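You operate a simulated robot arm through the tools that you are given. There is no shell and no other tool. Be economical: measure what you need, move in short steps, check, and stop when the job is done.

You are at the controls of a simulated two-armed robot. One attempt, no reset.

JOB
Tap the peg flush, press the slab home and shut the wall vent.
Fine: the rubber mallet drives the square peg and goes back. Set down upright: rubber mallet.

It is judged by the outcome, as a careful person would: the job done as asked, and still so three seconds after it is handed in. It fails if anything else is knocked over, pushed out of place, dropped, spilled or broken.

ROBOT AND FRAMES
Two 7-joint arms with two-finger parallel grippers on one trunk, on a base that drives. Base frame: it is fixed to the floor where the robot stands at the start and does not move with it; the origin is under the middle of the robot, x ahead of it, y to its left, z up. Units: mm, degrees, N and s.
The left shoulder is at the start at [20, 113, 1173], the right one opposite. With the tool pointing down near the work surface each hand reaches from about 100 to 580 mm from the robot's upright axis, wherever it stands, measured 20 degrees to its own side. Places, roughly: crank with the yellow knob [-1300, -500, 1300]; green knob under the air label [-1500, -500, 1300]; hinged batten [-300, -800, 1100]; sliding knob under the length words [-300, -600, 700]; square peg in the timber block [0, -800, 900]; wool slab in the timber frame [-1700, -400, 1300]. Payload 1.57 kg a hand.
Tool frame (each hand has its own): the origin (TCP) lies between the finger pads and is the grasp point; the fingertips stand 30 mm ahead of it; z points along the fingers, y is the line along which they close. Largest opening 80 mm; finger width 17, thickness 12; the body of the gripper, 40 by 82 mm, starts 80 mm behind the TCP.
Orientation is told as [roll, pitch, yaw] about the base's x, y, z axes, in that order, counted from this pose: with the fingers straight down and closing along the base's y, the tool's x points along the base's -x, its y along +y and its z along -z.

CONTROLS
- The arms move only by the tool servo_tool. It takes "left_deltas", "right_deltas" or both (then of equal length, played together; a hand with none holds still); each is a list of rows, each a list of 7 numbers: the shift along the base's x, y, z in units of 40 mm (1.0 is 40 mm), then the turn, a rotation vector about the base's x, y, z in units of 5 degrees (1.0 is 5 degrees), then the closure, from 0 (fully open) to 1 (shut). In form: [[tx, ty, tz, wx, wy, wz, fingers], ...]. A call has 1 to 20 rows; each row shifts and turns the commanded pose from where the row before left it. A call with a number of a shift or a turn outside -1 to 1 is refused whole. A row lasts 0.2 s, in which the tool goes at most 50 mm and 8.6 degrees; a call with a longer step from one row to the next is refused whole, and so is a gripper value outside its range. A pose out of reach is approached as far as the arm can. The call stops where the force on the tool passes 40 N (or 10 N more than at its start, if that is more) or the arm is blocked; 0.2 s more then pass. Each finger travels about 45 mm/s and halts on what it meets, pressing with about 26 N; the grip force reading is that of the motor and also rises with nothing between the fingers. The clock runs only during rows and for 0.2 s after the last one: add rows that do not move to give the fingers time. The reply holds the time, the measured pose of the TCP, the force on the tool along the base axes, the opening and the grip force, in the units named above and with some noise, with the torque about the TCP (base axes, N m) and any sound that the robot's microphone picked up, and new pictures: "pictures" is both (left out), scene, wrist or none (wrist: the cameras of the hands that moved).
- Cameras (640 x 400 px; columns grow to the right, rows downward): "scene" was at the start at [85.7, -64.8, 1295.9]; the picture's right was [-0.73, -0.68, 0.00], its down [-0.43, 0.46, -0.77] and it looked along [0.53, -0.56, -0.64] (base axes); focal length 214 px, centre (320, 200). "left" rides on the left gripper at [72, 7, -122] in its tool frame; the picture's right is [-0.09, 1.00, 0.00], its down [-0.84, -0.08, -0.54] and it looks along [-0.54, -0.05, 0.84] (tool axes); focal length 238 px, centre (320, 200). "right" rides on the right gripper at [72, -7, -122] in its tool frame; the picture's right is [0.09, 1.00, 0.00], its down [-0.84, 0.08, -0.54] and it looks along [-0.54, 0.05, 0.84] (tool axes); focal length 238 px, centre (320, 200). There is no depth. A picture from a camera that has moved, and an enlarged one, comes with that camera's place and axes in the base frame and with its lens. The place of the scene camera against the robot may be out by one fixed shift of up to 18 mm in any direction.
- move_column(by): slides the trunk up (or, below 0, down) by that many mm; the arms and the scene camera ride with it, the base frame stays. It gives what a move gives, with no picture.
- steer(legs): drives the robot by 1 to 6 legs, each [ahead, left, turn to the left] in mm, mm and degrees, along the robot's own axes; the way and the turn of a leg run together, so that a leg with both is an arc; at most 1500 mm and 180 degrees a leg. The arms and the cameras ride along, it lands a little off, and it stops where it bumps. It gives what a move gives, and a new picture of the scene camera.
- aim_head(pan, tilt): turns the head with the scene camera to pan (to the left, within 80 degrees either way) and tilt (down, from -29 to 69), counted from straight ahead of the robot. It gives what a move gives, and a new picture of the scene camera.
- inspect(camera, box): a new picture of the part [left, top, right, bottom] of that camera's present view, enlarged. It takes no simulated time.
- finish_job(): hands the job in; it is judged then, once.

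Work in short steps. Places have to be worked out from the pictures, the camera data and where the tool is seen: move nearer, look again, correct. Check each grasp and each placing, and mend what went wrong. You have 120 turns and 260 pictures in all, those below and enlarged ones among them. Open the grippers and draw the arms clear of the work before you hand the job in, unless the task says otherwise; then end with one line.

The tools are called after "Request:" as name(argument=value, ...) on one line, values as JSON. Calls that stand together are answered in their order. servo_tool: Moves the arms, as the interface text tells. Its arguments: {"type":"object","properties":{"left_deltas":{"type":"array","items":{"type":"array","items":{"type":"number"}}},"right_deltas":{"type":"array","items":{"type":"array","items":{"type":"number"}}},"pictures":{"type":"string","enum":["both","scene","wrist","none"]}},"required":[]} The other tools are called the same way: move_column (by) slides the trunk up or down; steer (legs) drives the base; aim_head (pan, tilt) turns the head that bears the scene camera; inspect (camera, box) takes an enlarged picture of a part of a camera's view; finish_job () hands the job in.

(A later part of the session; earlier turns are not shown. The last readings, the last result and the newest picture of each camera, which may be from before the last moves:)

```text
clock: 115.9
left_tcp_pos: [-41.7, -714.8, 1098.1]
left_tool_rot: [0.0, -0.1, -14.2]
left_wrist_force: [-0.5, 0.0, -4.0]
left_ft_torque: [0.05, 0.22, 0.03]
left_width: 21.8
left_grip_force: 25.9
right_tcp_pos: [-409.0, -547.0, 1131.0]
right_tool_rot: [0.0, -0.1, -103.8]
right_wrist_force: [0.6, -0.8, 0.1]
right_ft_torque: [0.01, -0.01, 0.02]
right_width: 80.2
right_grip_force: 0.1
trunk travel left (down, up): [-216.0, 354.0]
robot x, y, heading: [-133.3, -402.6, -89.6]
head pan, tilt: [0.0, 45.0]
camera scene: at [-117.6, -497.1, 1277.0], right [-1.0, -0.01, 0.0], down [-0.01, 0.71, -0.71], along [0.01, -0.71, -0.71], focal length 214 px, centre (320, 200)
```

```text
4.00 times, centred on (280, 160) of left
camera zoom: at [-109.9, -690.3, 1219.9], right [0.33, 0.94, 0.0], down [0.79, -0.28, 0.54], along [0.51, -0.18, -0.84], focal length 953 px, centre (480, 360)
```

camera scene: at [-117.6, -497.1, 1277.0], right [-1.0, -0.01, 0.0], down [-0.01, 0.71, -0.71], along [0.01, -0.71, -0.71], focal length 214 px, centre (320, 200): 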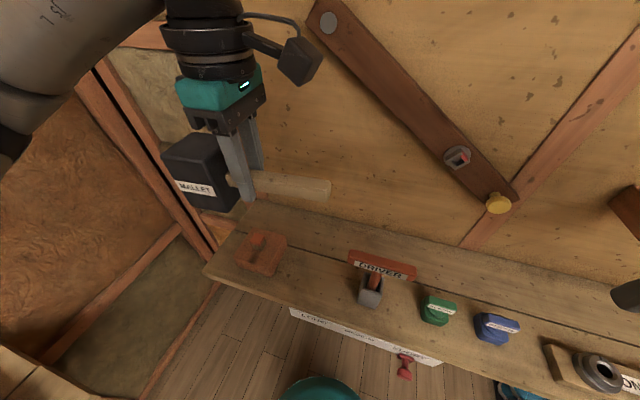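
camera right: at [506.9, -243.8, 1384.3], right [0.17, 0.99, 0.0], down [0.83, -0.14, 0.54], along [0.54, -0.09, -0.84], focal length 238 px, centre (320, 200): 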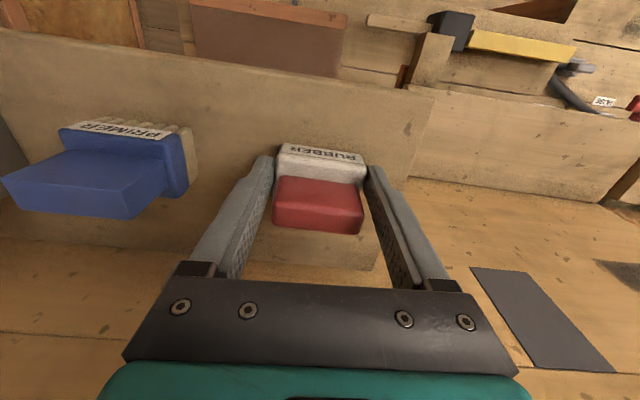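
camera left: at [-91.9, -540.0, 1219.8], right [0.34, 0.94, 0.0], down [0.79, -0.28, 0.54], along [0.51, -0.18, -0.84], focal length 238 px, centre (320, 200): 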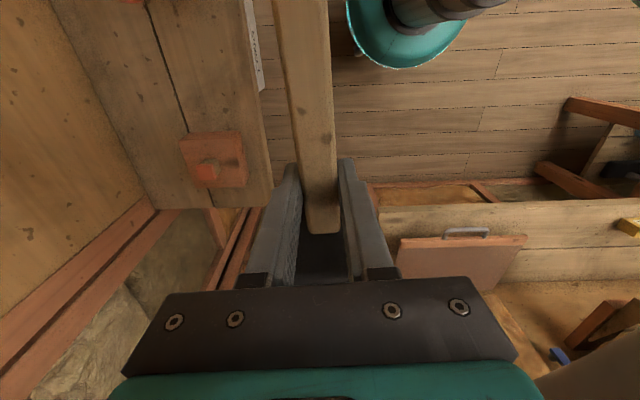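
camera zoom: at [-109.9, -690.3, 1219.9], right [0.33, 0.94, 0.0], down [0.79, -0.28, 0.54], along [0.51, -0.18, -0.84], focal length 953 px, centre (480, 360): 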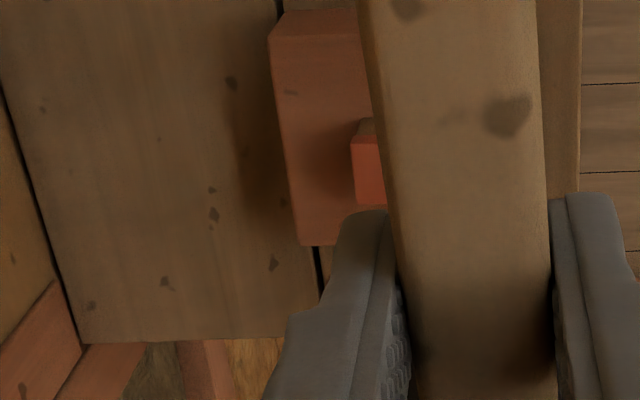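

With zoomed views the peg top resolves consistently to [6, -767, 876]. I move the hand to about [-52, -752] and lower to z 990 to check alignment.

Request:
servo_tool(left_deltas=[[-0.13, -0.46, -0.7, 0, 0, 0, 1], [-0.13, -0.46, -0.7, 0, 0, 0, 1], [0, 0, -0.7, 0, 0, 0, 1], [0, 0, -0.6, 0, 0, 0, 1]], pictures="both")

```text
clock: 116.9
left_tcp_pos: [-51.1, -751.3, 989.2]
left_tool_rot: [0.1, 0.0, -14.3]
left_wrist_force: [0.5, -1.0, -4.6]
left_ft_torque: [0.05, 0.18, 0.0]
left_width: 21.6
left_grip_force: 25.8
right_tcp_pos: [-409.8, -545.2, 1129.7]
right_tool_rot: [0.0, 0.0, -103.8]
right_wrist_force: [0.3, 0.1, 0.2]
right_ft_torque: [-0.03, 0.03, -0.01]
right_width: 79.8
right_grip_force: 0.1
trunk travel left (down, up): [-216.0, 354.0]
robot x, y, heading: [-130.3, -402.2, -89.1]
head pan, tilt: [0.0, 45.0]
camera scene: at [-117.5, -496.4, 1277.1], right [-1.0, -0.01, 0.0], down [-0.01, 0.71, -0.71], along [0.01, -0.71, -0.71], focal length 214 px, centre (320, 200)
camera left: at [-119.4, -726.5, 1111.6], right [0.33, 0.94, 0.0], down [0.79, -0.28, 0.54], along [0.51, -0.18, -0.84], focal length 238 px, centre (320, 200)
```

scene: 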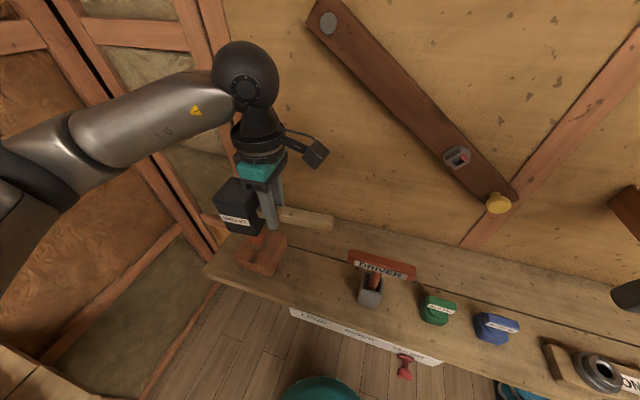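
left: 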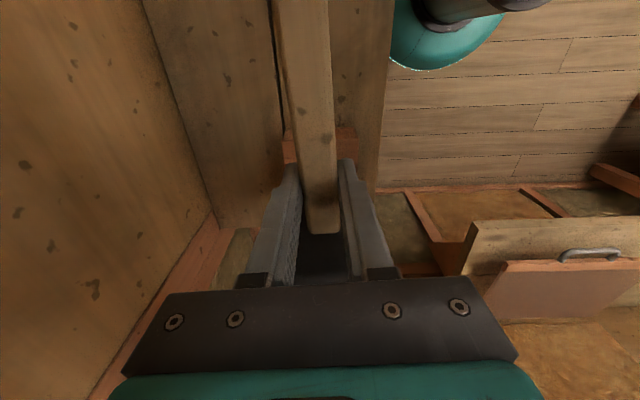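

I enlarge the scene view to see the head against the peg.

Request:
inspect(camera="scene", box=[180, 165, 340, 290])

```text
3.20 times, centred on (260, 228) of scene
camera zoom: at [-117.5, -496.4, 1277.1], right [-1.0, -0.01, 0.0], down [-0.01, 0.71, -0.71], along [0.01, -0.71, -0.71], focal length 686 px, centre (512, 112)
```

zoom: 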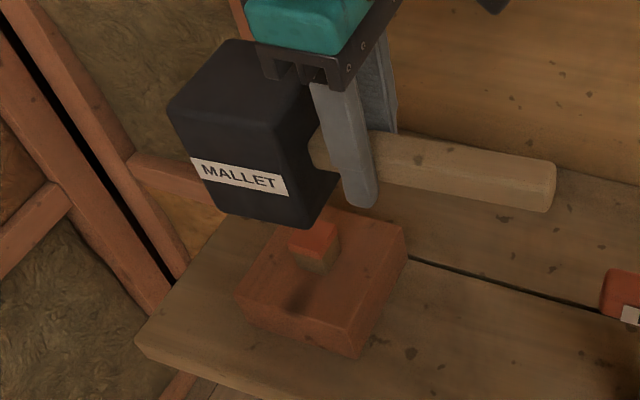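

After correcting for the scene camera's shift, the head is centred over the peg within a few mm. I lower to just above it, then give a first tap.

Request:
servo_tool(left_deltas=[[0, 0, -0.5, 0, 0, 0, 1], [0, 0, -0.5, 0, 0, 0, 1], [0, 0, -0.4, 0, 0, 0, 1], [0, 0, -0.4, 0, 0, 0, 1]], pictures="scene")

Request:
inspect(camera="scene", box=[180, 165, 340, 290])

```text
clock: 117.9
left_tcp_pos: [-53.0, -749.8, 918.5]
left_tool_rot: [0.0, -0.1, -14.3]
left_wrist_force: [-2.9, 2.8, 10.9]
left_ft_torque: [-0.14, -0.7, 0.17]
left_width: 21.7
left_grip_force: 25.6
right_tcp_pos: [-409.3, -544.5, 1130.5]
right_tool_rot: [0.0, -0.2, -103.9]
right_wrist_force: [0.2, 0.0, -0.1]
right_ft_torque: [0.03, 0.02, -0.03]
right_width: 80.2
right_grip_force: 0.2
trunk travel left (down, up): [-216.0, 354.0]
robot x, y, heading: [-133.6, -400.2, -89.3]
head pan, tilt: [0.0, 45.0]
camera scene: at [-118.0, -495.5, 1277.3], right [-1.0, -0.01, 0.0], down [-0.01, 0.71, -0.71], along [0.01, -0.71, -0.71], focal length 214 px, centre (320, 200)
```

scene: 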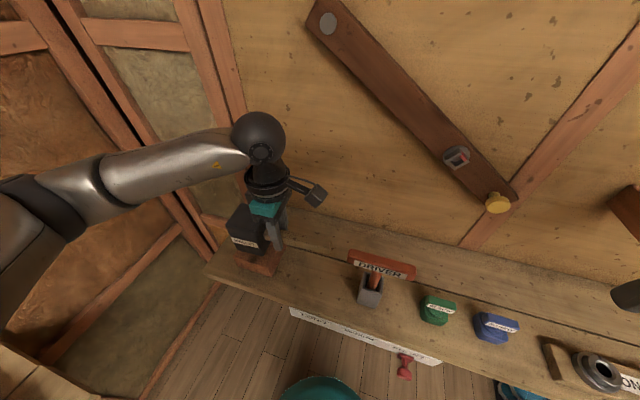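

```text
3.20 times, centred on (260, 228) of scene
camera zoom: at [-118.0, -495.5, 1277.3], right [-1.0, -0.01, 0.0], down [-0.01, 0.71, -0.71], along [0.01, -0.71, -0.71], focal length 686 px, centre (512, 112)
```

zoom: 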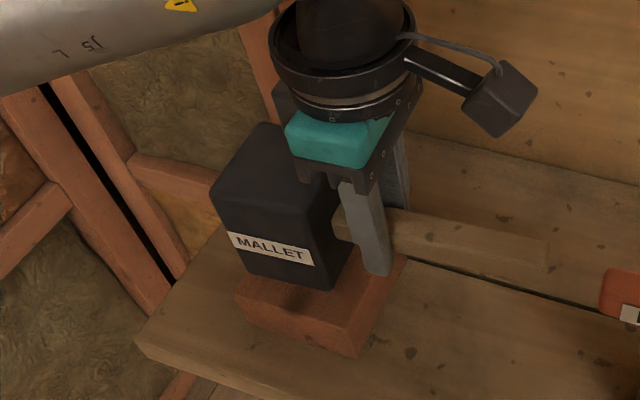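

Contact was made at z≈918 with about 15 N. I give taps: raise 35 mm, then swing down past contact.

Request:
servo_tool(left_deltas=[[0, 0, 0.9, 0, 0, 0, 1], [0, 0, -0.9, 0, 0, 0, 1], [0, 0, -0.3, 0, 0, 0, 1]], pictures="none")

Request:
servo_tool(left_deltas=[[0, 0, 1, 0, 0, 0, 1], [0, 0, 0, 0, 0, 0, 1]], pictures="none")

Request:
inspect(camera="scene", box=[180, 165, 340, 290])

```text
clock: 118.7
left_tcp_pos: [-53.5, -748.7, 907.2]
left_tool_rot: [0.2, -0.2, -14.2]
left_wrist_force: [0.1, 6.3, 11.5]
left_ft_torque: [0.01, -0.7, 0.36]
left_width: 21.9
left_grip_force: 25.8
right_tcp_pos: [-409.6, -545.0, 1130.7]
right_tool_rot: [0.0, -0.2, -103.8]
right_wrist_force: [0.1, 0.1, 0.2]
right_ft_torque: [0.03, 0.02, -0.03]
right_width: 80.0
right_grip_force: 0.0
trunk travel left (down, up): [-216.0, 354.0]
robot x, y, heading: [-138.6, -403.7, -89.0]
head pan, tilt: [0.0, 45.0]
```

```text
clock: 119.3
left_tcp_pos: [-53.5, -749.9, 944.5]
left_tool_rot: [0.2, -0.1, -14.2]
left_wrist_force: [-0.5, -0.2, -4.7]
left_ft_torque: [0.02, 0.19, 0.01]
left_width: 21.7
left_grip_force: 25.7
right_tcp_pos: [-409.3, -546.8, 1130.7]
right_tool_rot: [0.0, 0.0, -103.9]
right_wrist_force: [-0.3, 0.2, -0.3]
right_ft_torque: [0.01, 0.01, -0.02]
right_width: 80.0
right_grip_force: 0.0
trunk travel left (down, up): [-216.0, 354.0]
robot x, y, heading: [-132.4, -402.1, -89.0]
head pan, tilt: [0.0, 45.0]
```

```text
3.20 times, centred on (260, 228) of scene
camera zoom: at [-117.4, -496.5, 1277.0], right [-1.0, -0.01, 0.0], down [-0.01, 0.71, -0.71], along [0.01, -0.71, -0.71], focal length 686 px, centre (512, 112)
```

zoom: 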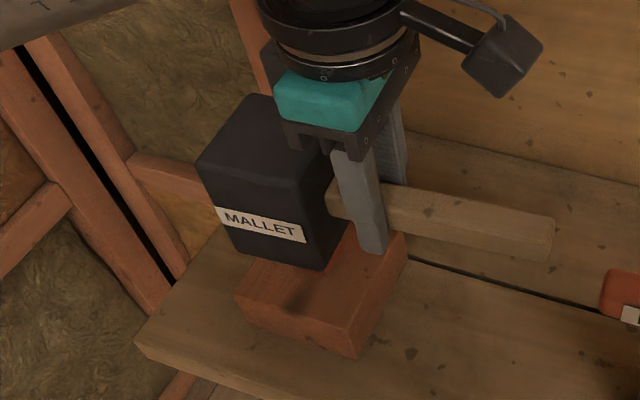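

The stop point went from 918 to 907, so the peg is sinking, and the block has not shifted. I tap again.

Request:
servo_tool(left_deltas=[[0, 0, -0.9, 0, 0, 0, 1], [0, 0, -0.4, 0, 0, 0, 1]], pictures="none")

Request:
servo_tool(left_deltas=[[0, 0, 0.9, 0, 0, 0, 1], [0, 0, 0.9, 0, 0, 0, 1]], pictures="none")

Request:
inspect(camera="scene", box=[180, 165, 340, 290])

```text
clock: 119.9
left_tcp_pos: [-54.6, -748.8, 896.7]
left_tool_rot: [-0.2, -0.1, -14.2]
left_wrist_force: [1.4, 6.1, 24.6]
left_ft_torque: [0.24, -0.83, 0.26]
left_width: 21.9
left_grip_force: 26.1
right_tcp_pos: [-409.6, -544.7, 1131.3]
right_tool_rot: [0.1, -0.2, -103.7]
right_wrist_force: [0.3, 0.9, 0.3]
right_ft_torque: [0.03, 0.01, 0.01]
right_width: 79.9
right_grip_force: 0.1
trunk travel left (down, up): [-216.0, 354.0]
robot x, y, heading: [-136.0, -403.7, -89.3]
head pan, tilt: [0.0, 45.0]
```

```text
clock: 120.5
left_tcp_pos: [-53.3, -748.9, 965.5]
left_tool_rot: [0.2, -0.1, -14.3]
left_wrist_force: [-0.3, 0.6, -4.0]
left_ft_torque: [0.07, 0.18, -0.04]
left_width: 21.6
left_grip_force: 26.0
right_tcp_pos: [-409.0, -545.2, 1131.0]
right_tool_rot: [0.0, -0.1, -103.9]
right_wrist_force: [-0.3, 0.2, 0.3]
right_ft_torque: [0.01, 0.01, -0.01]
right_width: 80.2
right_grip_force: 0.0
trunk travel left (down, up): [-216.0, 354.0]
robot x, y, heading: [-137.2, -400.3, -89.2]
head pan, tilt: [0.0, 45.0]
```

```text
3.20 times, centred on (260, 228) of scene
camera zoom: at [-117.6, -496.5, 1277.0], right [-1.0, -0.01, 0.0], down [-0.01, 0.71, -0.71], along [0.01, -0.71, -0.71], focal length 686 px, centre (512, 112)
```

zoom: 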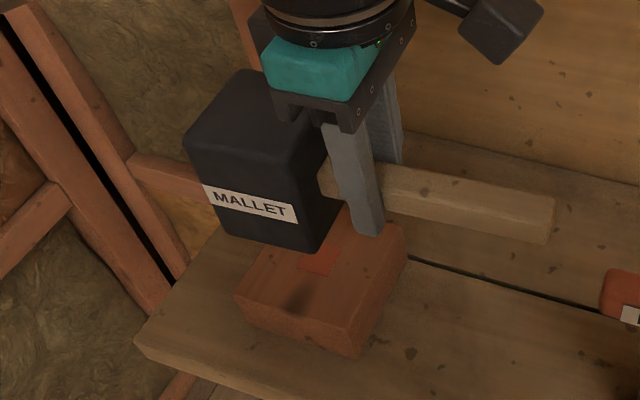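

The peg top now looks level with the block. One more tap settles it, then I lift away and look closely.

Request:
servo_tool(left_deltas=[[0, 0, -0.9, 0, 0, 0, 1], [0, 0, -0.75, 0, 0, 0, 1], [0, 0, -0.3, 0, 0, 0, 1]], pictures="none")

Request:
servo_tool(left_deltas=[[0, 0, 0.9, 0, 0, 0, 1], [0, 0, 0.9, 0, 0, 0, 1], [0, 0, 0.9, 0, 0, 0, 1], [0, 0.5, 0.9, 0, 0, 0, 1], [0, 0.9, 0.5, 0, 0, 0, 1]], pictures="none")

Request:
inspect(camera="scene", box=[220, 210, 316, 270])

Request:
inspect(camera="left", box=[180, 110, 340, 210])

```text
clock: 121.3
left_tcp_pos: [-55.7, -746.7, 891.2]
left_tool_rot: [-0.2, 0.2, -14.3]
left_wrist_force: [-6.2, 9.1, 27.1]
left_ft_torque: [0.08, -0.62, 0.27]
left_width: 21.8
left_grip_force: 25.5
right_tcp_pos: [-411.4, -544.5, 1130.1]
right_tool_rot: [0.1, -0.2, -104.0]
right_wrist_force: [-0.1, 0.2, -0.1]
right_ft_torque: [0.02, 0.0, -0.02]
right_width: 80.3
right_grip_force: 0.2
trunk travel left (down, up): [-216.0, 354.0]
robot x, y, heading: [-134.8, -401.7, -89.4]
head pan, tilt: [0.0, 45.0]
```

```text
clock: 122.5
left_tcp_pos: [-52.0, -692.4, 1053.2]
left_tool_rot: [0.1, -0.2, -14.3]
left_wrist_force: [0.3, 0.3, -4.2]
left_ft_torque: [0.05, 0.19, -0.03]
left_width: 22.0
left_grip_force: 26.1
right_tcp_pos: [-409.9, -545.0, 1130.7]
right_tool_rot: [0.0, -0.1, -103.8]
right_wrist_force: [-0.3, 0.3, 0.5]
right_ft_torque: [-0.02, -0.01, -0.03]
right_width: 79.8
right_grip_force: 0.0
trunk travel left (down, up): [-216.0, 354.0]
robot x, y, heading: [-132.0, -400.5, -89.4]
head pan, tilt: [0.0, 45.0]
```

```text
6.67 times, centred on (268, 240) of scene
camera zoom: at [-117.6, -495.9, 1277.1], right [-1.0, -0.01, 0.0], down [-0.01, 0.71, -0.71], along [0.01, -0.71, -0.71], focal length 1430 px, centre (667, -67)
```

zoom: 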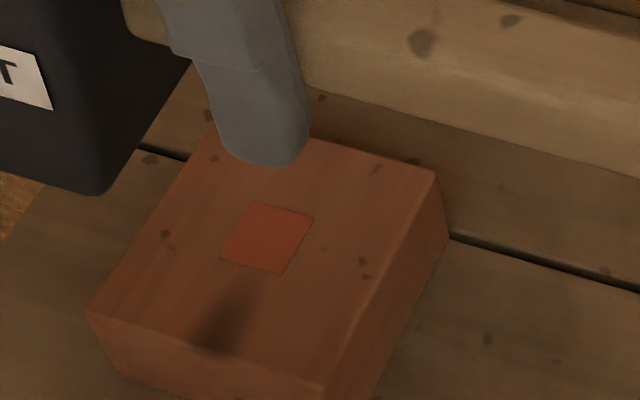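

```text
4.00 times, centred on (260, 160) of left
camera zoom: at [-120.2, -669.2, 1175.3], right [0.33, 0.94, 0.0], down [0.79, -0.28, 0.54], along [0.51, -0.18, -0.84], focal length 953 px, centre (560, 360)
```

zoom: 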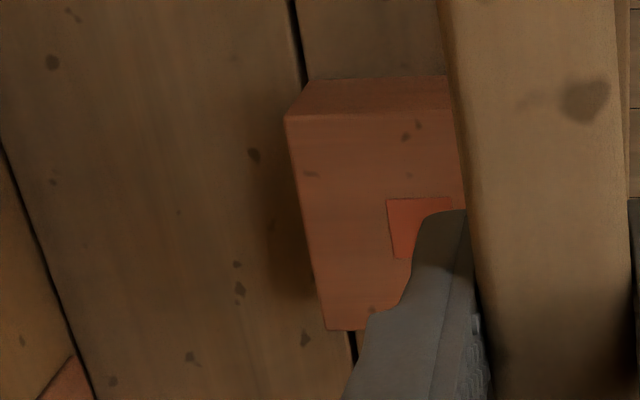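

The peg is flush and the block is undisturbed. Now I take the mallet back: back away from the shelf, turn to face the bench and look.

Request:
steer(legs=[[-260, 0, 0], [0, 0, 89.4]])

Request:
servo_tool(left_deltas=[[0, 0, 0, -0.26, -0.97, 0, 1], [0, 0, 0, -0.26, -0.97, 0, 1], [0, 0, 0, -0.16, -0.58, 0, 1]], pictures="both")

```text
clock: 128.2
left_tcp_pos: [150.9, -54.0, 1053.5]
left_tool_rot: [0.1, -0.1, 75.9]
left_wrist_force: [-1.1, -0.5, -3.3]
left_ft_torque: [-0.23, 0.07, -0.01]
left_width: 21.9
left_grip_force: 26.3
right_tcp_pos: [5.6, -412.4, 1130.3]
right_tool_rot: [0.0, -0.1, -13.6]
right_wrist_force: [1.2, 0.0, 0.0]
right_ft_torque: [0.02, 0.01, -0.02]
right_width: 79.9
right_grip_force: 0.1
trunk travel left (down, up): [-216.0, 354.0]
robot x, y, heading: [-142.6, -143.9, 0.9]
head pan, tilt: [0.0, 45.0]
camera scene: at [-31.0, -140.1, 1277.1], right [0.02, -1.0, 0.0], down [-0.71, -0.01, -0.71], along [0.71, 0.01, -0.71], focal length 214 px, centre (320, 200)
```

scene: 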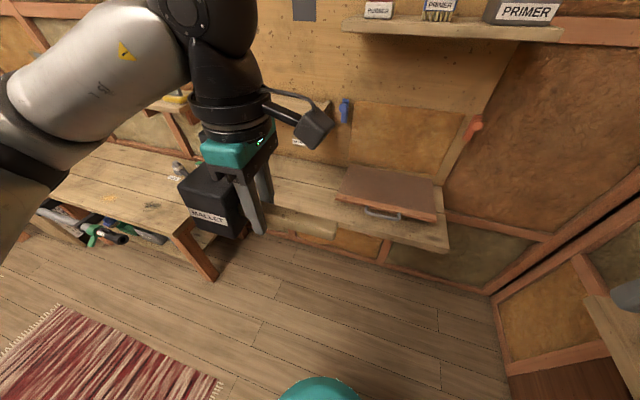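

```text
clock: 129.0
left_tcp_pos: [151.2, -54.7, 1052.9]
left_tool_rot: [-13.0, 0.1, 76.0]
left_wrist_force: [-0.2, -0.1, -3.9]
left_ft_torque: [-0.21, 0.03, -0.03]
left_width: 21.9
left_grip_force: 25.7
right_tcp_pos: [4.8, -410.9, 1130.2]
right_tool_rot: [-0.1, -0.1, -13.6]
right_wrist_force: [-0.3, -0.1, 0.2]
right_ft_torque: [0.01, 0.02, 0.04]
right_width: 80.0
right_grip_force: 0.1
trunk travel left (down, up): [-216.0, 354.0]
robot x, y, heading: [-137.3, -138.1, 0.9]
head pan, tilt: [0.0, 45.0]
camera scene: at [-31.1, -140.1, 1277.1], right [0.02, -1.0, 0.0], down [-0.71, -0.01, -0.71], along [0.71, 0.01, -0.71], focal length 214 px, centre (320, 200)
camera left: at [102.2, -116.1, 1170.3], right [-0.92, 0.32, -0.22], down [0.16, 0.82, 0.54], along [0.36, 0.46, -0.81], focal length 238 px, centre (320, 200)
```

scene: 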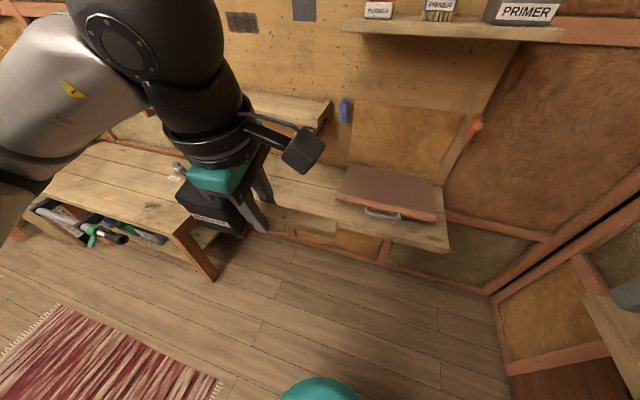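
left: 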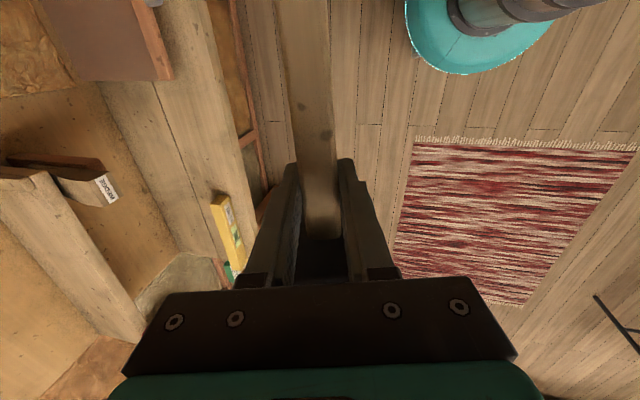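

I lower the trunk 125 mm here, then drive in toward the hover point, stopping short to check.

Request:
move_column(by=-110)

Request:
steer(legs=[[240, 25, -0.9]])

Request:
servo_tool(left_deltas=[[0, 0, 0, 0, 0, 0, 1]], pictures="wrist")

```text
clock: 130.4
left_tcp_pos: [151.4, -54.4, 943.1]
left_tool_rot: [-12.8, 0.0, 76.0]
left_wrist_force: [-0.3, -0.1, -4.3]
left_ft_torque: [-0.2, 0.08, 0.02]
left_width: 22.0
left_grip_force: 25.8
right_tcp_pos: [5.4, -411.1, 1021.0]
right_tool_rot: [0.1, -0.1, -13.6]
right_wrist_force: [0.2, -0.3, -1.3]
right_ft_torque: [0.01, 0.03, -0.04]
right_width: 79.9
right_grip_force: 0.0
trunk travel left (down, up): [-106.0, 464.0]
robot x, y, heading: [-136.7, -138.1, 0.7]
head pan, tilt: [0.0, 45.0]
```

```text
clock: 132.2
left_tcp_pos: [391.5, -33.9, 942.1]
left_tool_rot: [-12.9, 0.1, 75.0]
left_wrist_force: [-0.9, -0.5, -3.7]
left_ft_torque: [-0.2, 0.01, -0.01]
left_width: 22.1
left_grip_force: 25.7
right_tcp_pos: [238.5, -387.2, 1020.0]
right_tool_rot: [0.0, -0.1, -14.6]
right_wrist_force: [0.4, -0.2, 1.0]
right_ft_torque: [0.02, 0.02, 0.0]
right_width: 80.1
right_grip_force: 0.0
trunk travel left (down, up): [-106.0, 464.0]
robot x, y, heading: [99.7, -112.7, 0.1]
head pan, tilt: [0.0, 45.0]
camera scene: at [207.3, -115.4, 1167.0], right [0.0, -1.0, 0.0], down [-0.71, 0.0, -0.71], along [0.71, 0.0, -0.71], focal length 214 px, centre (320, 200)
```

scene: 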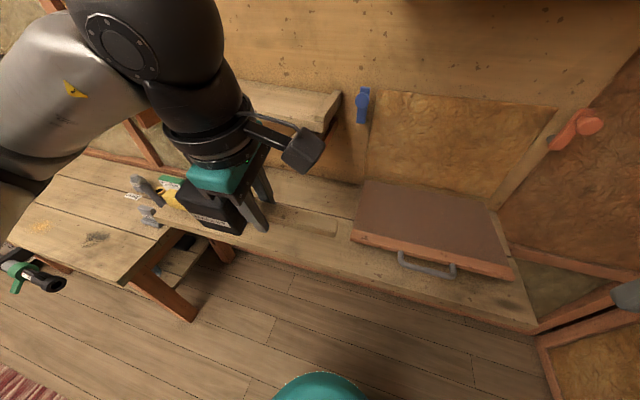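

```text
clock: 132.6
left_tcp_pos: [390.6, -34.2, 942.1]
left_tool_rot: [-12.9, 0.1, 74.9]
left_wrist_force: [0.0, 0.1, -5.0]
left_ft_torque: [-0.2, 0.04, 0.0]
left_width: 22.1
left_grip_force: 26.5
right_tcp_pos: [239.1, -388.8, 1019.7]
right_tool_rot: [0.1, -0.1, -14.6]
right_wrist_force: [-0.1, -0.9, -0.3]
right_ft_torque: [-0.03, 0.01, -0.02]
right_width: 80.2
right_grip_force: 0.0
trunk travel left (down, up): [-106.0, 464.0]
robot x, y, heading: [97.6, -112.8, -0.1]
head pan, tilt: [0.0, 45.0]
camera left: at [340.6, -94.1, 1060.0], right [-0.91, 0.34, -0.22], down [0.17, 0.82, 0.54], along [0.37, 0.46, -0.81], focal length 238 px, centre (320, 200)
```

left: 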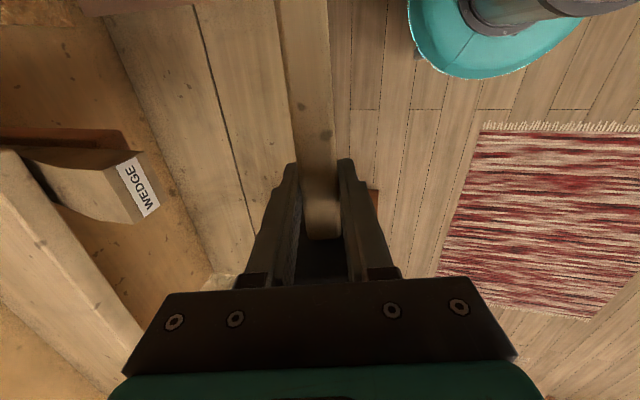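

Now I move to a waypoint at about [485, -36, 850], low enough that the leaning hand passes under and in front of the wedge.

Request:
servo_tool(left_deltas=[[0.6, 0, -0.6, 0, 0, 0, 1], [0.6, 0, -0.6, 0, 0, 0, 1], [0.55, 0, -0.55, 0, 0, 0, 1], [0.5, -0.03, -0.55, 0, 0, 0, 1]], pictures="both")

```text
clock: 133.6
left_tcp_pos: [482.9, -35.5, 848.6]
left_tool_rot: [-13.0, 0.1, 75.1]
left_wrist_force: [-0.8, 0.2, -4.1]
left_ft_torque: [-0.17, 0.04, 0.0]
left_width: 21.9
left_grip_force: 26.2
right_tcp_pos: [238.2, -389.0, 1020.9]
right_tool_rot: [0.1, 0.0, -14.6]
right_wrist_force: [0.0, -0.3, 0.1]
right_ft_torque: [-0.01, -0.02, 0.03]
right_width: 80.0
right_grip_force: 0.0
trunk travel left (down, up): [-106.0, 464.0]
robot x, y, heading: [98.4, -114.1, -0.0]
head pan, tilt: [0.0, 45.0]
camera scene: at [207.1, -115.4, 1167.1], right [0.0, -1.0, 0.0], down [-0.71, 0.0, -0.71], along [0.71, 0.0, -0.71], focal length 214 px, centre (320, 200)
camera left: at [432.2, -96.2, 967.1], right [-0.91, 0.34, -0.22], down [0.17, 0.82, 0.54], along [0.37, 0.46, -0.81], focal length 238 px, centre (320, 200)
```

scene: 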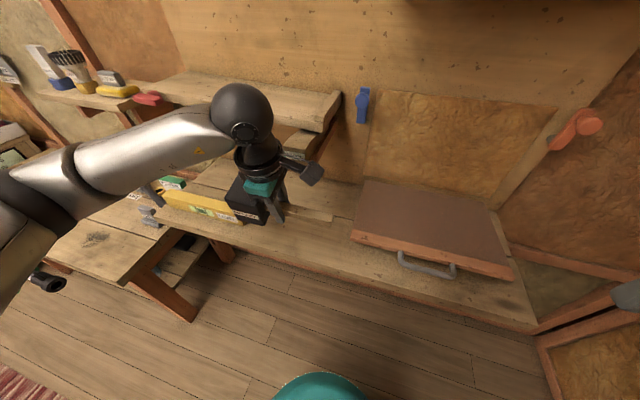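
left: 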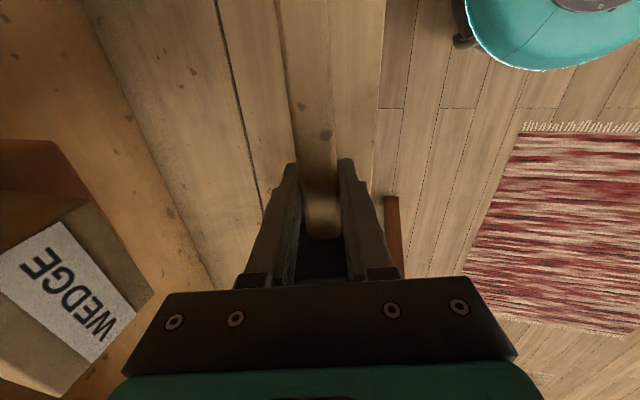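

Clearance to the wedge looks fine. I continue to just above touchdown.

Request:
servo_tool(left_deltas=[[0.22, -0.04, -0.55, 0, 0, 0, 1], [0.22, -0.04, -0.55, 0, 0, 0, 1], [0.2, -0.04, -0.5, 0, 0, 0, 1]], pictures="both")

Request:
inspect(camera="scene", box=[140, 150, 340, 275])

```text
clock: 134.4
left_tcp_pos: [506.8, -39.4, 785.8]
left_tool_rot: [-13.0, 0.1, 75.0]
left_wrist_force: [0.0, 0.3, -4.3]
left_ft_torque: [-0.18, 0.07, 0.0]
left_width: 21.8
left_grip_force: 26.3
right_tcp_pos: [238.4, -388.0, 1019.7]
right_tool_rot: [0.1, -0.2, -14.6]
right_wrist_force: [-0.6, -0.4, -0.4]
right_ft_torque: [0.01, 0.0, 0.02]
right_width: 80.2
right_grip_force: 0.1
trunk travel left (down, up): [-106.0, 464.0]
robot x, y, heading: [98.2, -112.7, 0.1]
head pan, tilt: [0.0, 45.0]
camera scene: at [207.1, -115.5, 1167.1], right [0.0, -1.0, 0.0], down [-0.71, 0.0, -0.71], along [0.71, 0.0, -0.71], focal length 214 px, centre (320, 200)
camera left: at [456.4, -100.6, 902.9], right [-0.91, 0.34, -0.22], down [0.17, 0.82, 0.54], along [0.37, 0.46, -0.81], focal length 238 px, centre (320, 200)
```

scene: 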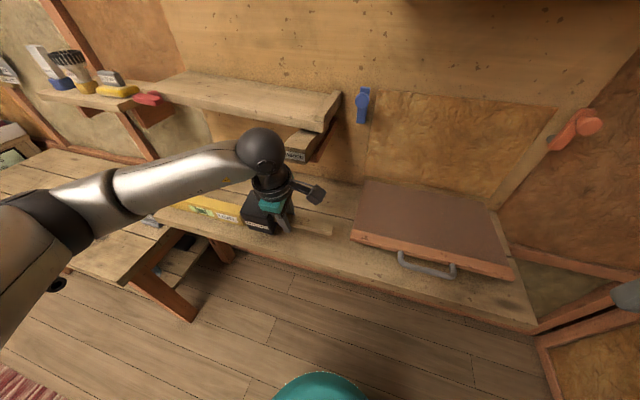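
left: 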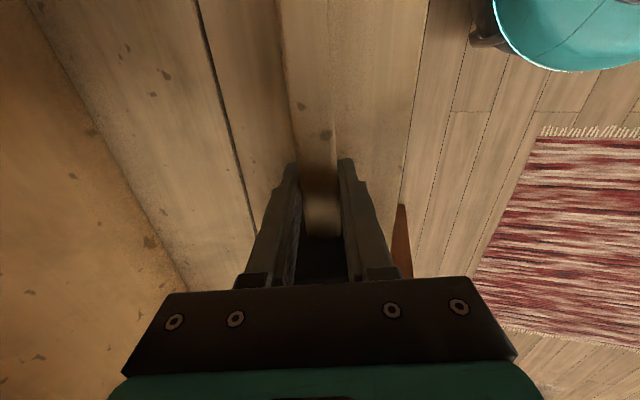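

```text
3.20 times, centred on (240, 212) of scene
camera zoom: at [207.1, -115.5, 1167.1], right [0.0, -1.0, 0.0], down [-0.71, 0.0, -0.71], along [0.71, 0.0, -0.71], focal length 686 px, centre (576, 160)
```

zoom: 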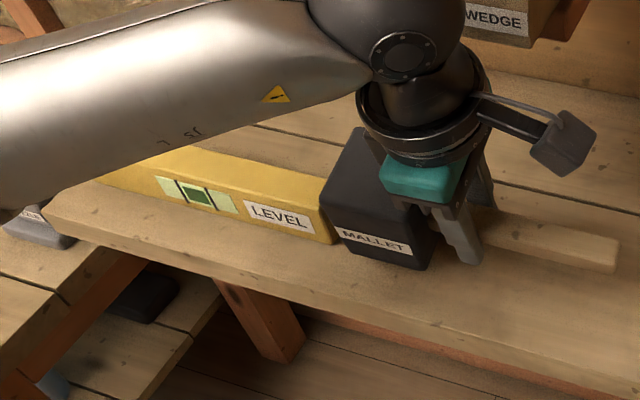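

The head hovers a few millimetres above the bench with its left face close to the level. I shift 4 mm away along the handle direction and lower slowly until contact.

Request:
servo_tool(left_deltas=[[-0.02, -0.1, 0, 0, 0, 0, 1], [0, 0, -0.1, 0, 0, 0, 1], [0, 0, -0.1, 0, 0, 0, 1], [0, 0, -0.1, 0, 0, 0, 1]], pictures="none")

Request:
inspect(camera="scene", box=[180, 170, 308, 250])

```text
clock: 135.4
left_tcp_pos: [505.9, -44.3, 774.4]
left_tool_rot: [-13.0, 0.0, 75.0]
left_wrist_force: [0.6, -0.5, -4.6]
left_ft_torque: [-0.21, 0.04, 0.0]
left_width: 22.1
left_grip_force: 26.2
right_tcp_pos: [237.8, -387.5, 1020.7]
right_tool_rot: [0.1, -0.1, -14.6]
right_wrist_force: [-0.2, 0.3, -0.1]
right_ft_torque: [0.02, 0.03, 0.0]
right_width: 79.8
right_grip_force: 0.0
trunk travel left (down, up): [-106.0, 464.0]
robot x, y, heading: [100.9, -108.5, -0.1]
head pan, tilt: [0.0, 45.0]
```

```text
5.00 times, centred on (244, 210) of scene
camera zoom: at [207.1, -115.5, 1167.1], right [0.0, -1.0, 0.0], down [-0.71, 0.0, -0.71], along [0.71, 0.0, -0.71], focal length 1072 px, centre (700, 150)
```

zoom: 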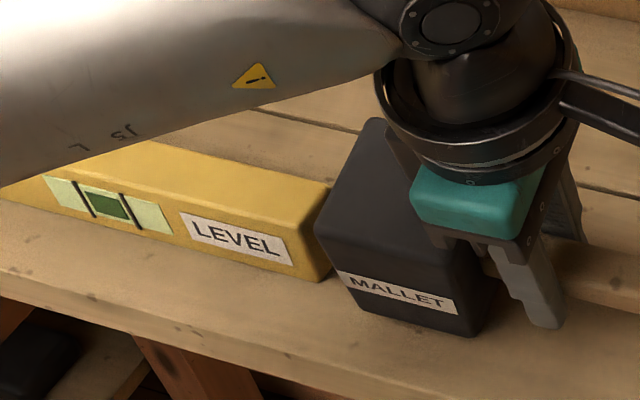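

There is a clear gap to the level and no contact yet at 774, so I keep lowering in small steps.

Request:
servo_tool(left_deltas=[[0, 0, -0.08, 0, 0, 0, 1], [0, 0, -0.08, 0, 0, 0, 1], [0, 0, -0.08, 0, 0, 0, 1], [0, 0, 0, 0, 0, 0, 1]], pictures="none")

```text
clock: 136.4
left_tcp_pos: [506.1, -47.6, 768.5]
left_tool_rot: [-13.4, 0.2, 74.9]
left_wrist_force: [2.5, -7.2, 25.1]
left_ft_torque: [0.69, 0.26, 0.02]
left_width: 22.0
left_grip_force: 26.4
right_tcp_pos: [236.7, -389.5, 1020.3]
right_tool_rot: [0.1, -0.2, -14.5]
right_wrist_force: [0.3, 0.1, 0.0]
right_ft_torque: [-0.03, -0.01, 0.0]
right_width: 80.0
right_grip_force: 0.1
trunk travel left (down, up): [-106.0, 464.0]
robot x, y, heading: [98.1, -113.7, -0.3]
head pan, tilt: [0.0, 45.0]
```

Contact at about 30 N. I open the fingers gradually so the head settles flat.

Request:
servo_tool(left_deltas=[[0, 0, 0.05, 0, 0, 0, 0.72], [0, 0, 0, 0, 0, 0, 0.69], [0, 0, 0, 0, 0, 0, 0.66], [0, 0, 0, 0, 0, 0, 0.62], [0, 0, 0, 0, 0, 0, 0.56], [0, 0, 0, 0, 0, 0, 0.5]], pictures="both")

Request:
inspect(camera="scene", box=[180, 170, 308, 250])

```text
clock: 137.8
left_tcp_pos: [505.3, -44.6, 767.1]
left_tool_rot: [-12.9, 0.1, 75.0]
left_wrist_force: [-0.2, 0.0, 0.2]
left_ft_torque: [-0.01, -0.02, 0.01]
left_width: 40.2
left_grip_force: 0.0
right_tcp_pos: [239.0, -387.8, 1020.8]
right_tool_rot: [0.0, -0.1, -14.6]
right_wrist_force: [-0.8, 0.2, -0.7]
right_ft_torque: [-0.01, 0.01, -0.01]
right_width: 79.8
right_grip_force: 0.0
trunk travel left (down, up): [-106.0, 464.0]
robot x, y, heading: [94.4, -110.5, 0.3]
head pan, tilt: [0.0, 45.0]
camera scene: at [206.8, -115.5, 1167.1], right [0.0, -1.0, 0.0], down [-0.71, 0.0, -0.71], along [0.71, 0.0, -0.71], focal length 214 px, centre (320, 200)
camera left: at [455.4, -105.0, 884.9], right [-0.91, 0.34, -0.22], down [0.17, 0.82, 0.54], along [0.37, 0.46, -0.81], focal length 238 px, centre (320, 200)
```

scene: 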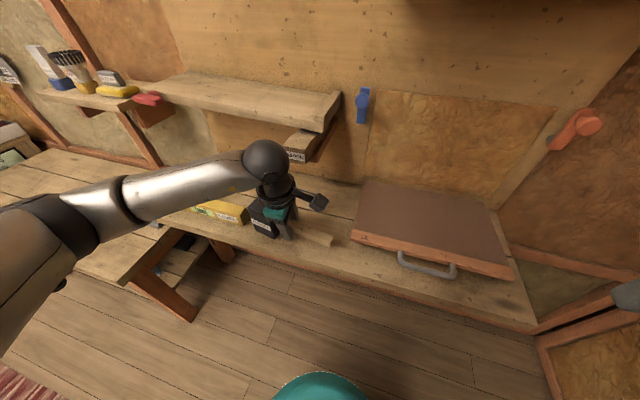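
left: 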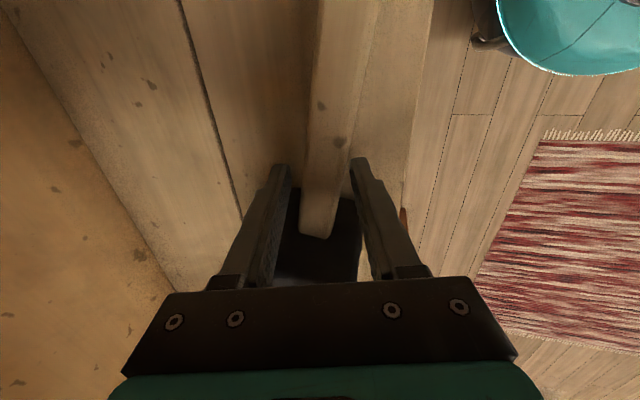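

```text
5.00 times, centred on (244, 210) of scene
camera zoom: at [206.8, -115.5, 1167.1], right [0.0, -1.0, 0.0], down [-0.71, 0.0, -0.71], along [0.71, 0.0, -0.71], focal length 1072 px, centre (700, 150)
```

zoom: 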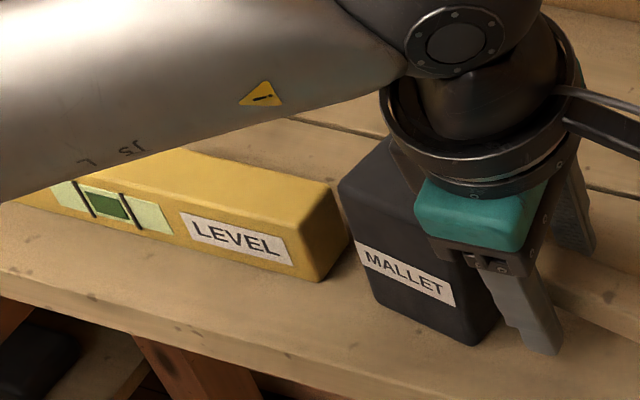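

The mallet stands flat on its head face, within about 12 mm of its old place and turned only slightly. I withdraw the hand along its own axis, then back off and inspect.

Request:
servo_tool(left_deltas=[[0, 0, 0, 0, 0, 0, 0.4], [-0.1, 0.03, 0.45, 0, 0, 0, 0.4], [-0.15, 0.04, 0.6, 0, 0, 0, 0.4], [-0.3, 0.06, 0.6, 0, 0, 0, 0.4], [-0.7, 0.1, 0.5, 0, 0, 0, 0.4], [-0.8, 0.1, 0.5, 0, 0, 0, 0.4], [-0.8, 0.1, 0.5, 0, 0, 0, 0.4]], pictures="none")

Request:
steer(legs=[[-200, 60, 0]])

Request:
inspect(camera="scene", box=[160, 100, 480, 300])

```text
clock: 139.4
left_tcp_pos: [390.2, -26.9, 893.5]
left_tool_rot: [-12.9, 0.1, 75.1]
left_wrist_force: [0.3, 0.6, -0.4]
left_ft_torque: [-0.02, 0.0, -0.03]
left_width: 47.9
left_grip_force: 0.0
right_tcp_pos: [237.7, -389.0, 1021.5]
right_tool_rot: [0.1, -0.1, -14.7]
right_wrist_force: [0.4, -0.5, -0.5]
right_ft_torque: [-0.01, 0.03, -0.01]
right_width: 80.0
right_grip_force: 0.1
trunk travel left (down, up): [-106.0, 464.0]
robot x, y, heading: [99.3, -113.7, 0.0]
head pan, tilt: [0.0, 45.0]
```

```text
clock: 141.0
left_tcp_pos: [192.0, 34.8, 891.5]
left_tool_rot: [-13.0, 0.0, 75.0]
left_wrist_force: [0.0, -0.1, 0.3]
left_ft_torque: [0.02, 0.02, -0.01]
left_width: 47.8
left_grip_force: 0.0
right_tcp_pos: [37.3, -327.6, 1019.6]
right_tool_rot: [0.0, -0.1, -14.6]
right_wrist_force: [-0.1, -0.2, -0.1]
right_ft_torque: [0.0, -0.02, -0.02]
right_width: 80.0
right_grip_force: 0.0
trunk travel left (down, up): [-106.0, 464.0]
robot x, y, heading: [-103.0, -54.8, -0.1]
head pan, tilt: [0.0, 45.0]
camera scene: at [6.6, -54.4, 1167.1], right [0.0, -1.0, 0.0], down [-0.71, 0.0, -0.71], along [0.71, 0.0, -0.71], focal length 214 px, centre (320, 200)
```

scene: 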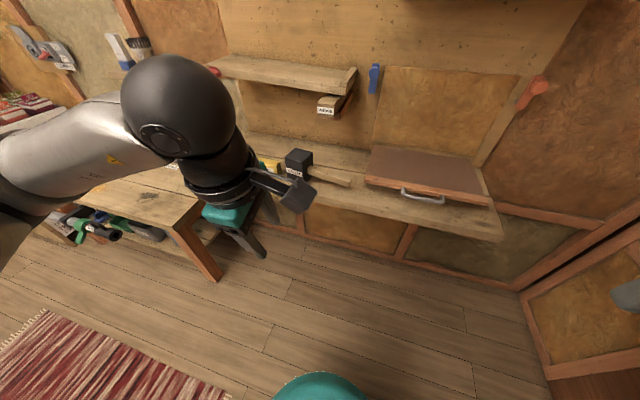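

```text
2.00 times, centred on (320, 200) of scene
camera zoom: at [6.6, -54.4, 1167.1], right [0.0, -1.0, 0.0], down [-0.71, 0.0, -0.71], along [0.71, 0.0, -0.71], focal length 429 px, centre (320, 200)
```

zoom: 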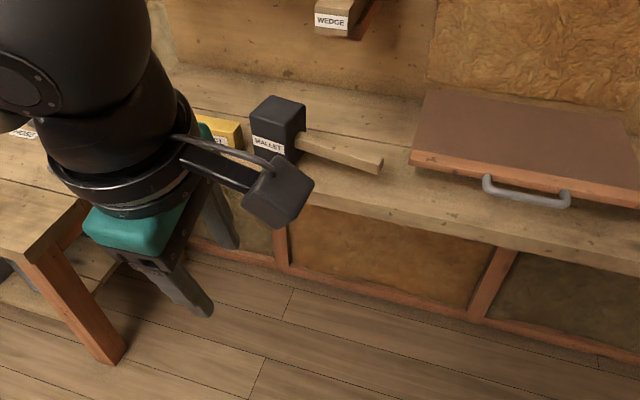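

The mallet stands upright in its place and the wedge is intact. Next I go to the vent and slab: turn right and travel along -x, keeping well off the wall.

Request:
move_column(by=180)

Request:
steer(legs=[[0, 120, 0], [0, 0, -90]])

Request:
aim_head(pan=-50, tilt=5)

```text
clock: 143.0
left_tcp_pos: [190.9, 34.8, 1072.6]
left_tool_rot: [-13.0, 0.1, 75.0]
left_wrist_force: [0.2, -0.4, 0.0]
left_ft_torque: [0.03, 0.0, -0.01]
left_width: 48.0
left_grip_force: 0.1
right_tcp_pos: [37.7, -326.8, 1200.4]
right_tool_rot: [0.3, 0.0, -14.7]
right_wrist_force: [-0.6, 0.3, 0.2]
right_ft_torque: [-0.02, -0.05, -0.02]
right_width: 79.9
right_grip_force: 0.0
trunk travel left (down, up): [-286.0, 284.0]
robot x, y, heading: [-100.8, -50.9, 0.1]
head pan, tilt: [0.0, 45.0]
```

```text
clock: 148.1
left_tcp_pos: [-20.1, -228.1, 1070.9]
left_tool_rot: [-12.9, 0.1, -15.9]
left_wrist_force: [-0.4, 0.1, 0.1]
left_ft_torque: [-0.01, 0.03, 0.01]
left_width: 48.0
left_grip_force: 0.2
right_tcp_pos: [-379.2, -68.3, 1199.1]
right_tool_rot: [0.2, -0.1, -105.5]
right_wrist_force: [-0.4, 0.2, 0.1]
right_ft_torque: [0.01, -0.01, -0.06]
right_width: 80.0
right_grip_force: 0.1
trunk travel left (down, up): [-286.0, 284.0]
robot x, y, heading: [-103.0, 66.8, -91.3]
head pan, tilt: [0.0, 45.0]
camera scene: at [-85.9, -27.2, 1347.1], right [-1.0, 0.02, 0.0], down [0.01, 0.71, -0.71], along [-0.01, -0.71, -0.71], focal length 214 px, centre (320, 200)
```

scene: 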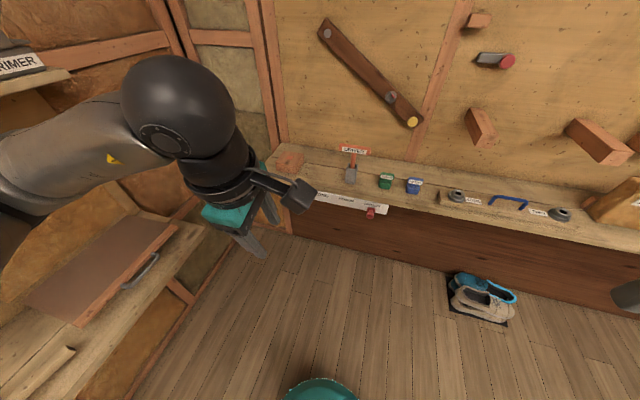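

```text
clock: 149.3
left_tcp_pos: [-19.9, -228.0, 1071.2]
left_tool_rot: [-12.9, 0.0, -15.9]
left_wrist_force: [0.2, 0.5, 0.3]
left_ft_torque: [0.02, -0.02, 0.01]
left_width: 48.0
left_grip_force: 0.1
right_tcp_pos: [-379.3, -69.0, 1200.4]
right_tool_rot: [0.1, -0.1, -105.5]
right_wrist_force: [-0.2, -0.1, -0.5]
right_ft_torque: [0.0, 0.02, -0.02]
right_width: 80.2
right_grip_force: 0.1
trunk travel left (down, up): [-286.0, 284.0]
robot x, y, heading: [-103.0, 66.5, -91.3]
head pan, tilt: [-50.0, 5.0]
camera scene: at [-155.8, -3.8, 1410.1], right [-0.63, 0.78, 0.0], down [0.07, 0.06, -1.0], along [-0.77, -0.63, -0.09], focal length 214 px, centre (320, 200)
```

scene: 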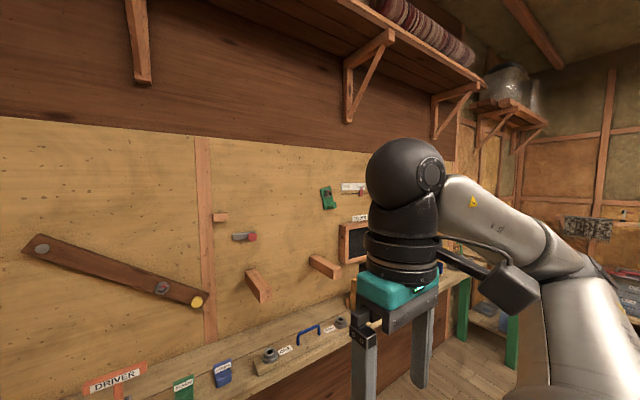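

I see a green item and a labelled panel further along the wall. I drive 900 mm along -x to get in front.

Request:
steer(legs=[[0, -900, 1.3]])

Request:
aim_head(pan=-35, tilt=5)

```text
clock: 153.9
left_tcp_pos: [-897.1, -220.9, 1072.3]
left_tool_rot: [-12.9, 0.1, -14.8]
left_wrist_force: [-0.5, -0.6, 0.6]
left_ft_torque: [0.02, -0.05, 0.0]
left_width: 47.9
left_grip_force: 0.0
right_tcp_pos: [-1258.4, -68.7, 1200.1]
right_tool_rot: [0.1, -0.1, -104.5]
right_wrist_force: [-0.2, 0.5, 0.1]
right_ft_torque: [0.03, 0.01, 0.03]
right_width: 80.0
right_grip_force: 0.1
trunk travel left (down, up): [-286.0, 284.0]
robot x, y, heading: [-984.1, 74.2, -89.9]
head pan, tilt: [-50.0, 5.0]
camera scene: at [-1037.5, 0.9, 1410.1], right [-0.65, 0.76, 0.0], down [0.07, 0.06, -1.0], along [-0.76, -0.64, -0.09], focal length 214 px, centre (320, 200)
```

scene: 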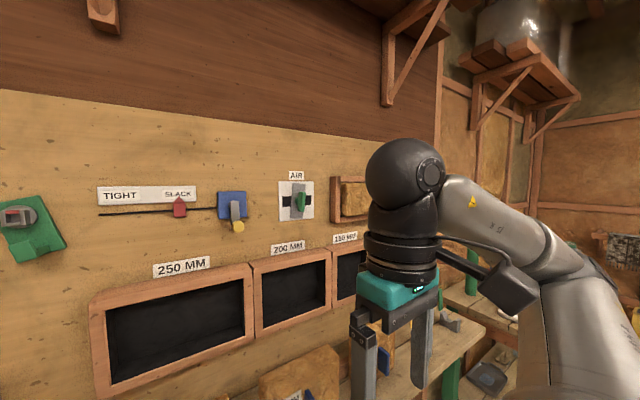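

```text
clock: 154.7
left_tcp_pos: [-896.4, -221.6, 1072.2]
left_tool_rot: [-12.8, 0.1, -14.7]
left_wrist_force: [0.2, -0.7, -0.6]
left_ft_torque: [0.0, -0.02, 0.03]
left_width: 48.1
left_grip_force: 0.0
right_tcp_pos: [-1259.5, -68.3, 1200.7]
right_tool_rot: [0.1, -0.1, -104.4]
right_wrist_force: [0.1, 0.1, -0.6]
right_ft_torque: [-0.03, 0.01, -0.04]
right_width: 80.2
right_grip_force: 0.0
trunk travel left (down, up): [-286.0, 284.0]
robot x, y, heading: [-983.3, 72.6, -89.6]
head pan, tilt: [-35.0, 5.0]
camera scene: at [-1019.6, -15.2, 1410.1], right [-0.82, 0.57, 0.0], down [0.05, 0.07, -1.0], along [-0.57, -0.82, -0.09], focal length 214 px, centre (320, 200)
```

scene: 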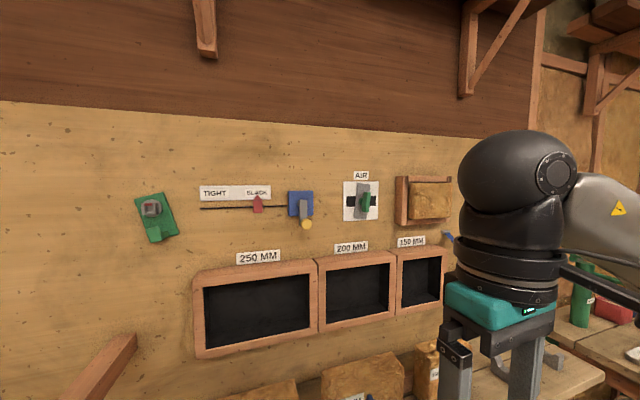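

The AIR vent with its green knob and the framed wool slab are visible. I move 330 mm further and enlarge both.

Request:
steer(legs=[[0, -350, 0]])

Request:
aim_head(pan=-25, tilt=5)

Request:
inspect(camera="scene", box=[260, 130, 500, 280])

```text
clock: 157.0
left_tcp_pos: [-1248.7, -221.1, 1073.1]
left_tool_rot: [-12.8, 0.0, -14.5]
left_wrist_force: [0.0, -0.2, -0.5]
left_ft_torque: [0.03, -0.01, 0.03]
left_width: 48.4
left_grip_force: 0.0
right_tcp_pos: [-1611.7, -70.9, 1200.5]
right_tool_rot: [0.1, -0.1, -104.1]
right_wrist_force: [1.0, -0.1, 0.4]
right_ft_torque: [0.01, -0.01, 0.03]
right_width: 79.9
right_grip_force: 0.0
trunk travel left (down, up): [-286.0, 284.0]
robot x, y, heading: [-1335.2, 69.9, -89.7]
head pan, tilt: [-35.0, 5.0]
camera scene: at [-1372.7, -17.3, 1410.1], right [-0.82, 0.57, 0.0], down [0.05, 0.07, -1.0], along [-0.57, -0.82, -0.09], focal length 214 px, centre (320, 200)
```

scene: 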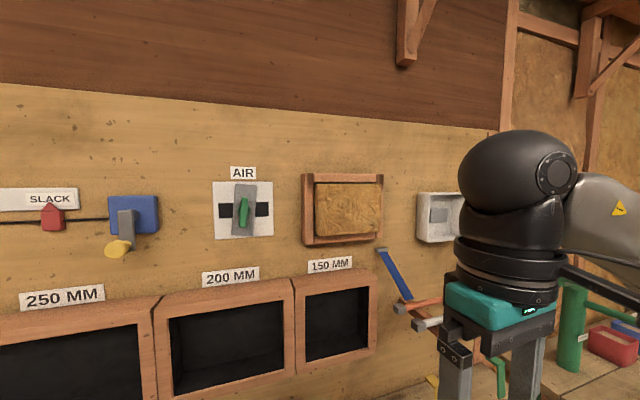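

```text
clock: 157.7
left_tcp_pos: [-1248.4, -222.8, 1072.6]
left_tool_rot: [-12.9, 0.1, -14.6]
left_wrist_force: [-0.7, -0.5, -0.2]
left_ft_torque: [-0.01, -0.03, 0.01]
left_width: 48.2
left_grip_force: 0.2
right_tcp_pos: [-1611.2, -71.4, 1201.0]
right_tool_rot: [0.1, -0.1, -104.1]
right_wrist_force: [-0.6, 0.0, 0.5]
right_ft_torque: [0.02, 0.02, 0.03]
right_width: 80.1
right_grip_force: 0.1
trunk travel left (down, up): [-286.0, 284.0]
robot x, y, heading: [-1336.2, 71.1, -89.6]
head pan, tilt: [-25.0, 5.0]
camera scene: at [-1358.2, -25.1, 1410.1], right [-0.91, 0.42, 0.0], down [0.04, 0.08, -1.0], along [-0.42, -0.91, -0.09], focal length 214 px, centre (320, 200)
```

scene: 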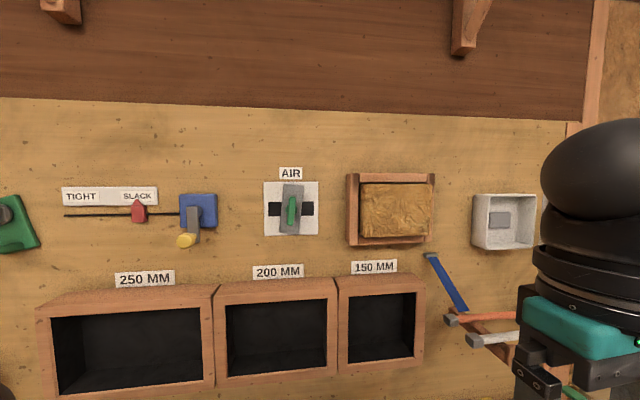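

```text
2.67 times, centred on (380, 205) of scene
camera zoom: at [-1358.2, -25.1, 1410.1], right [-0.91, 0.42, 0.0], down [0.04, 0.08, -1.0], along [-0.42, -0.91, -0.09], focal length 572 px, centre (160, 187)
```

zoom: 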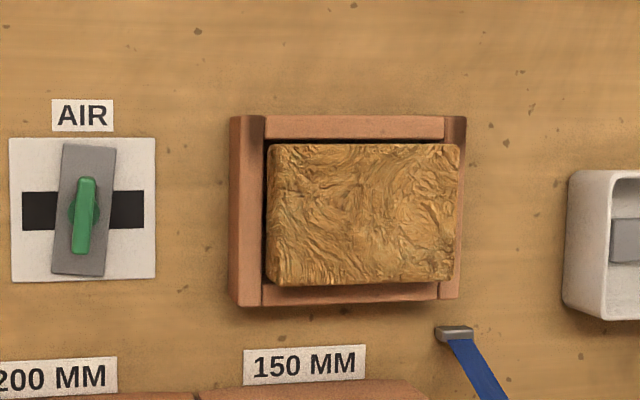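

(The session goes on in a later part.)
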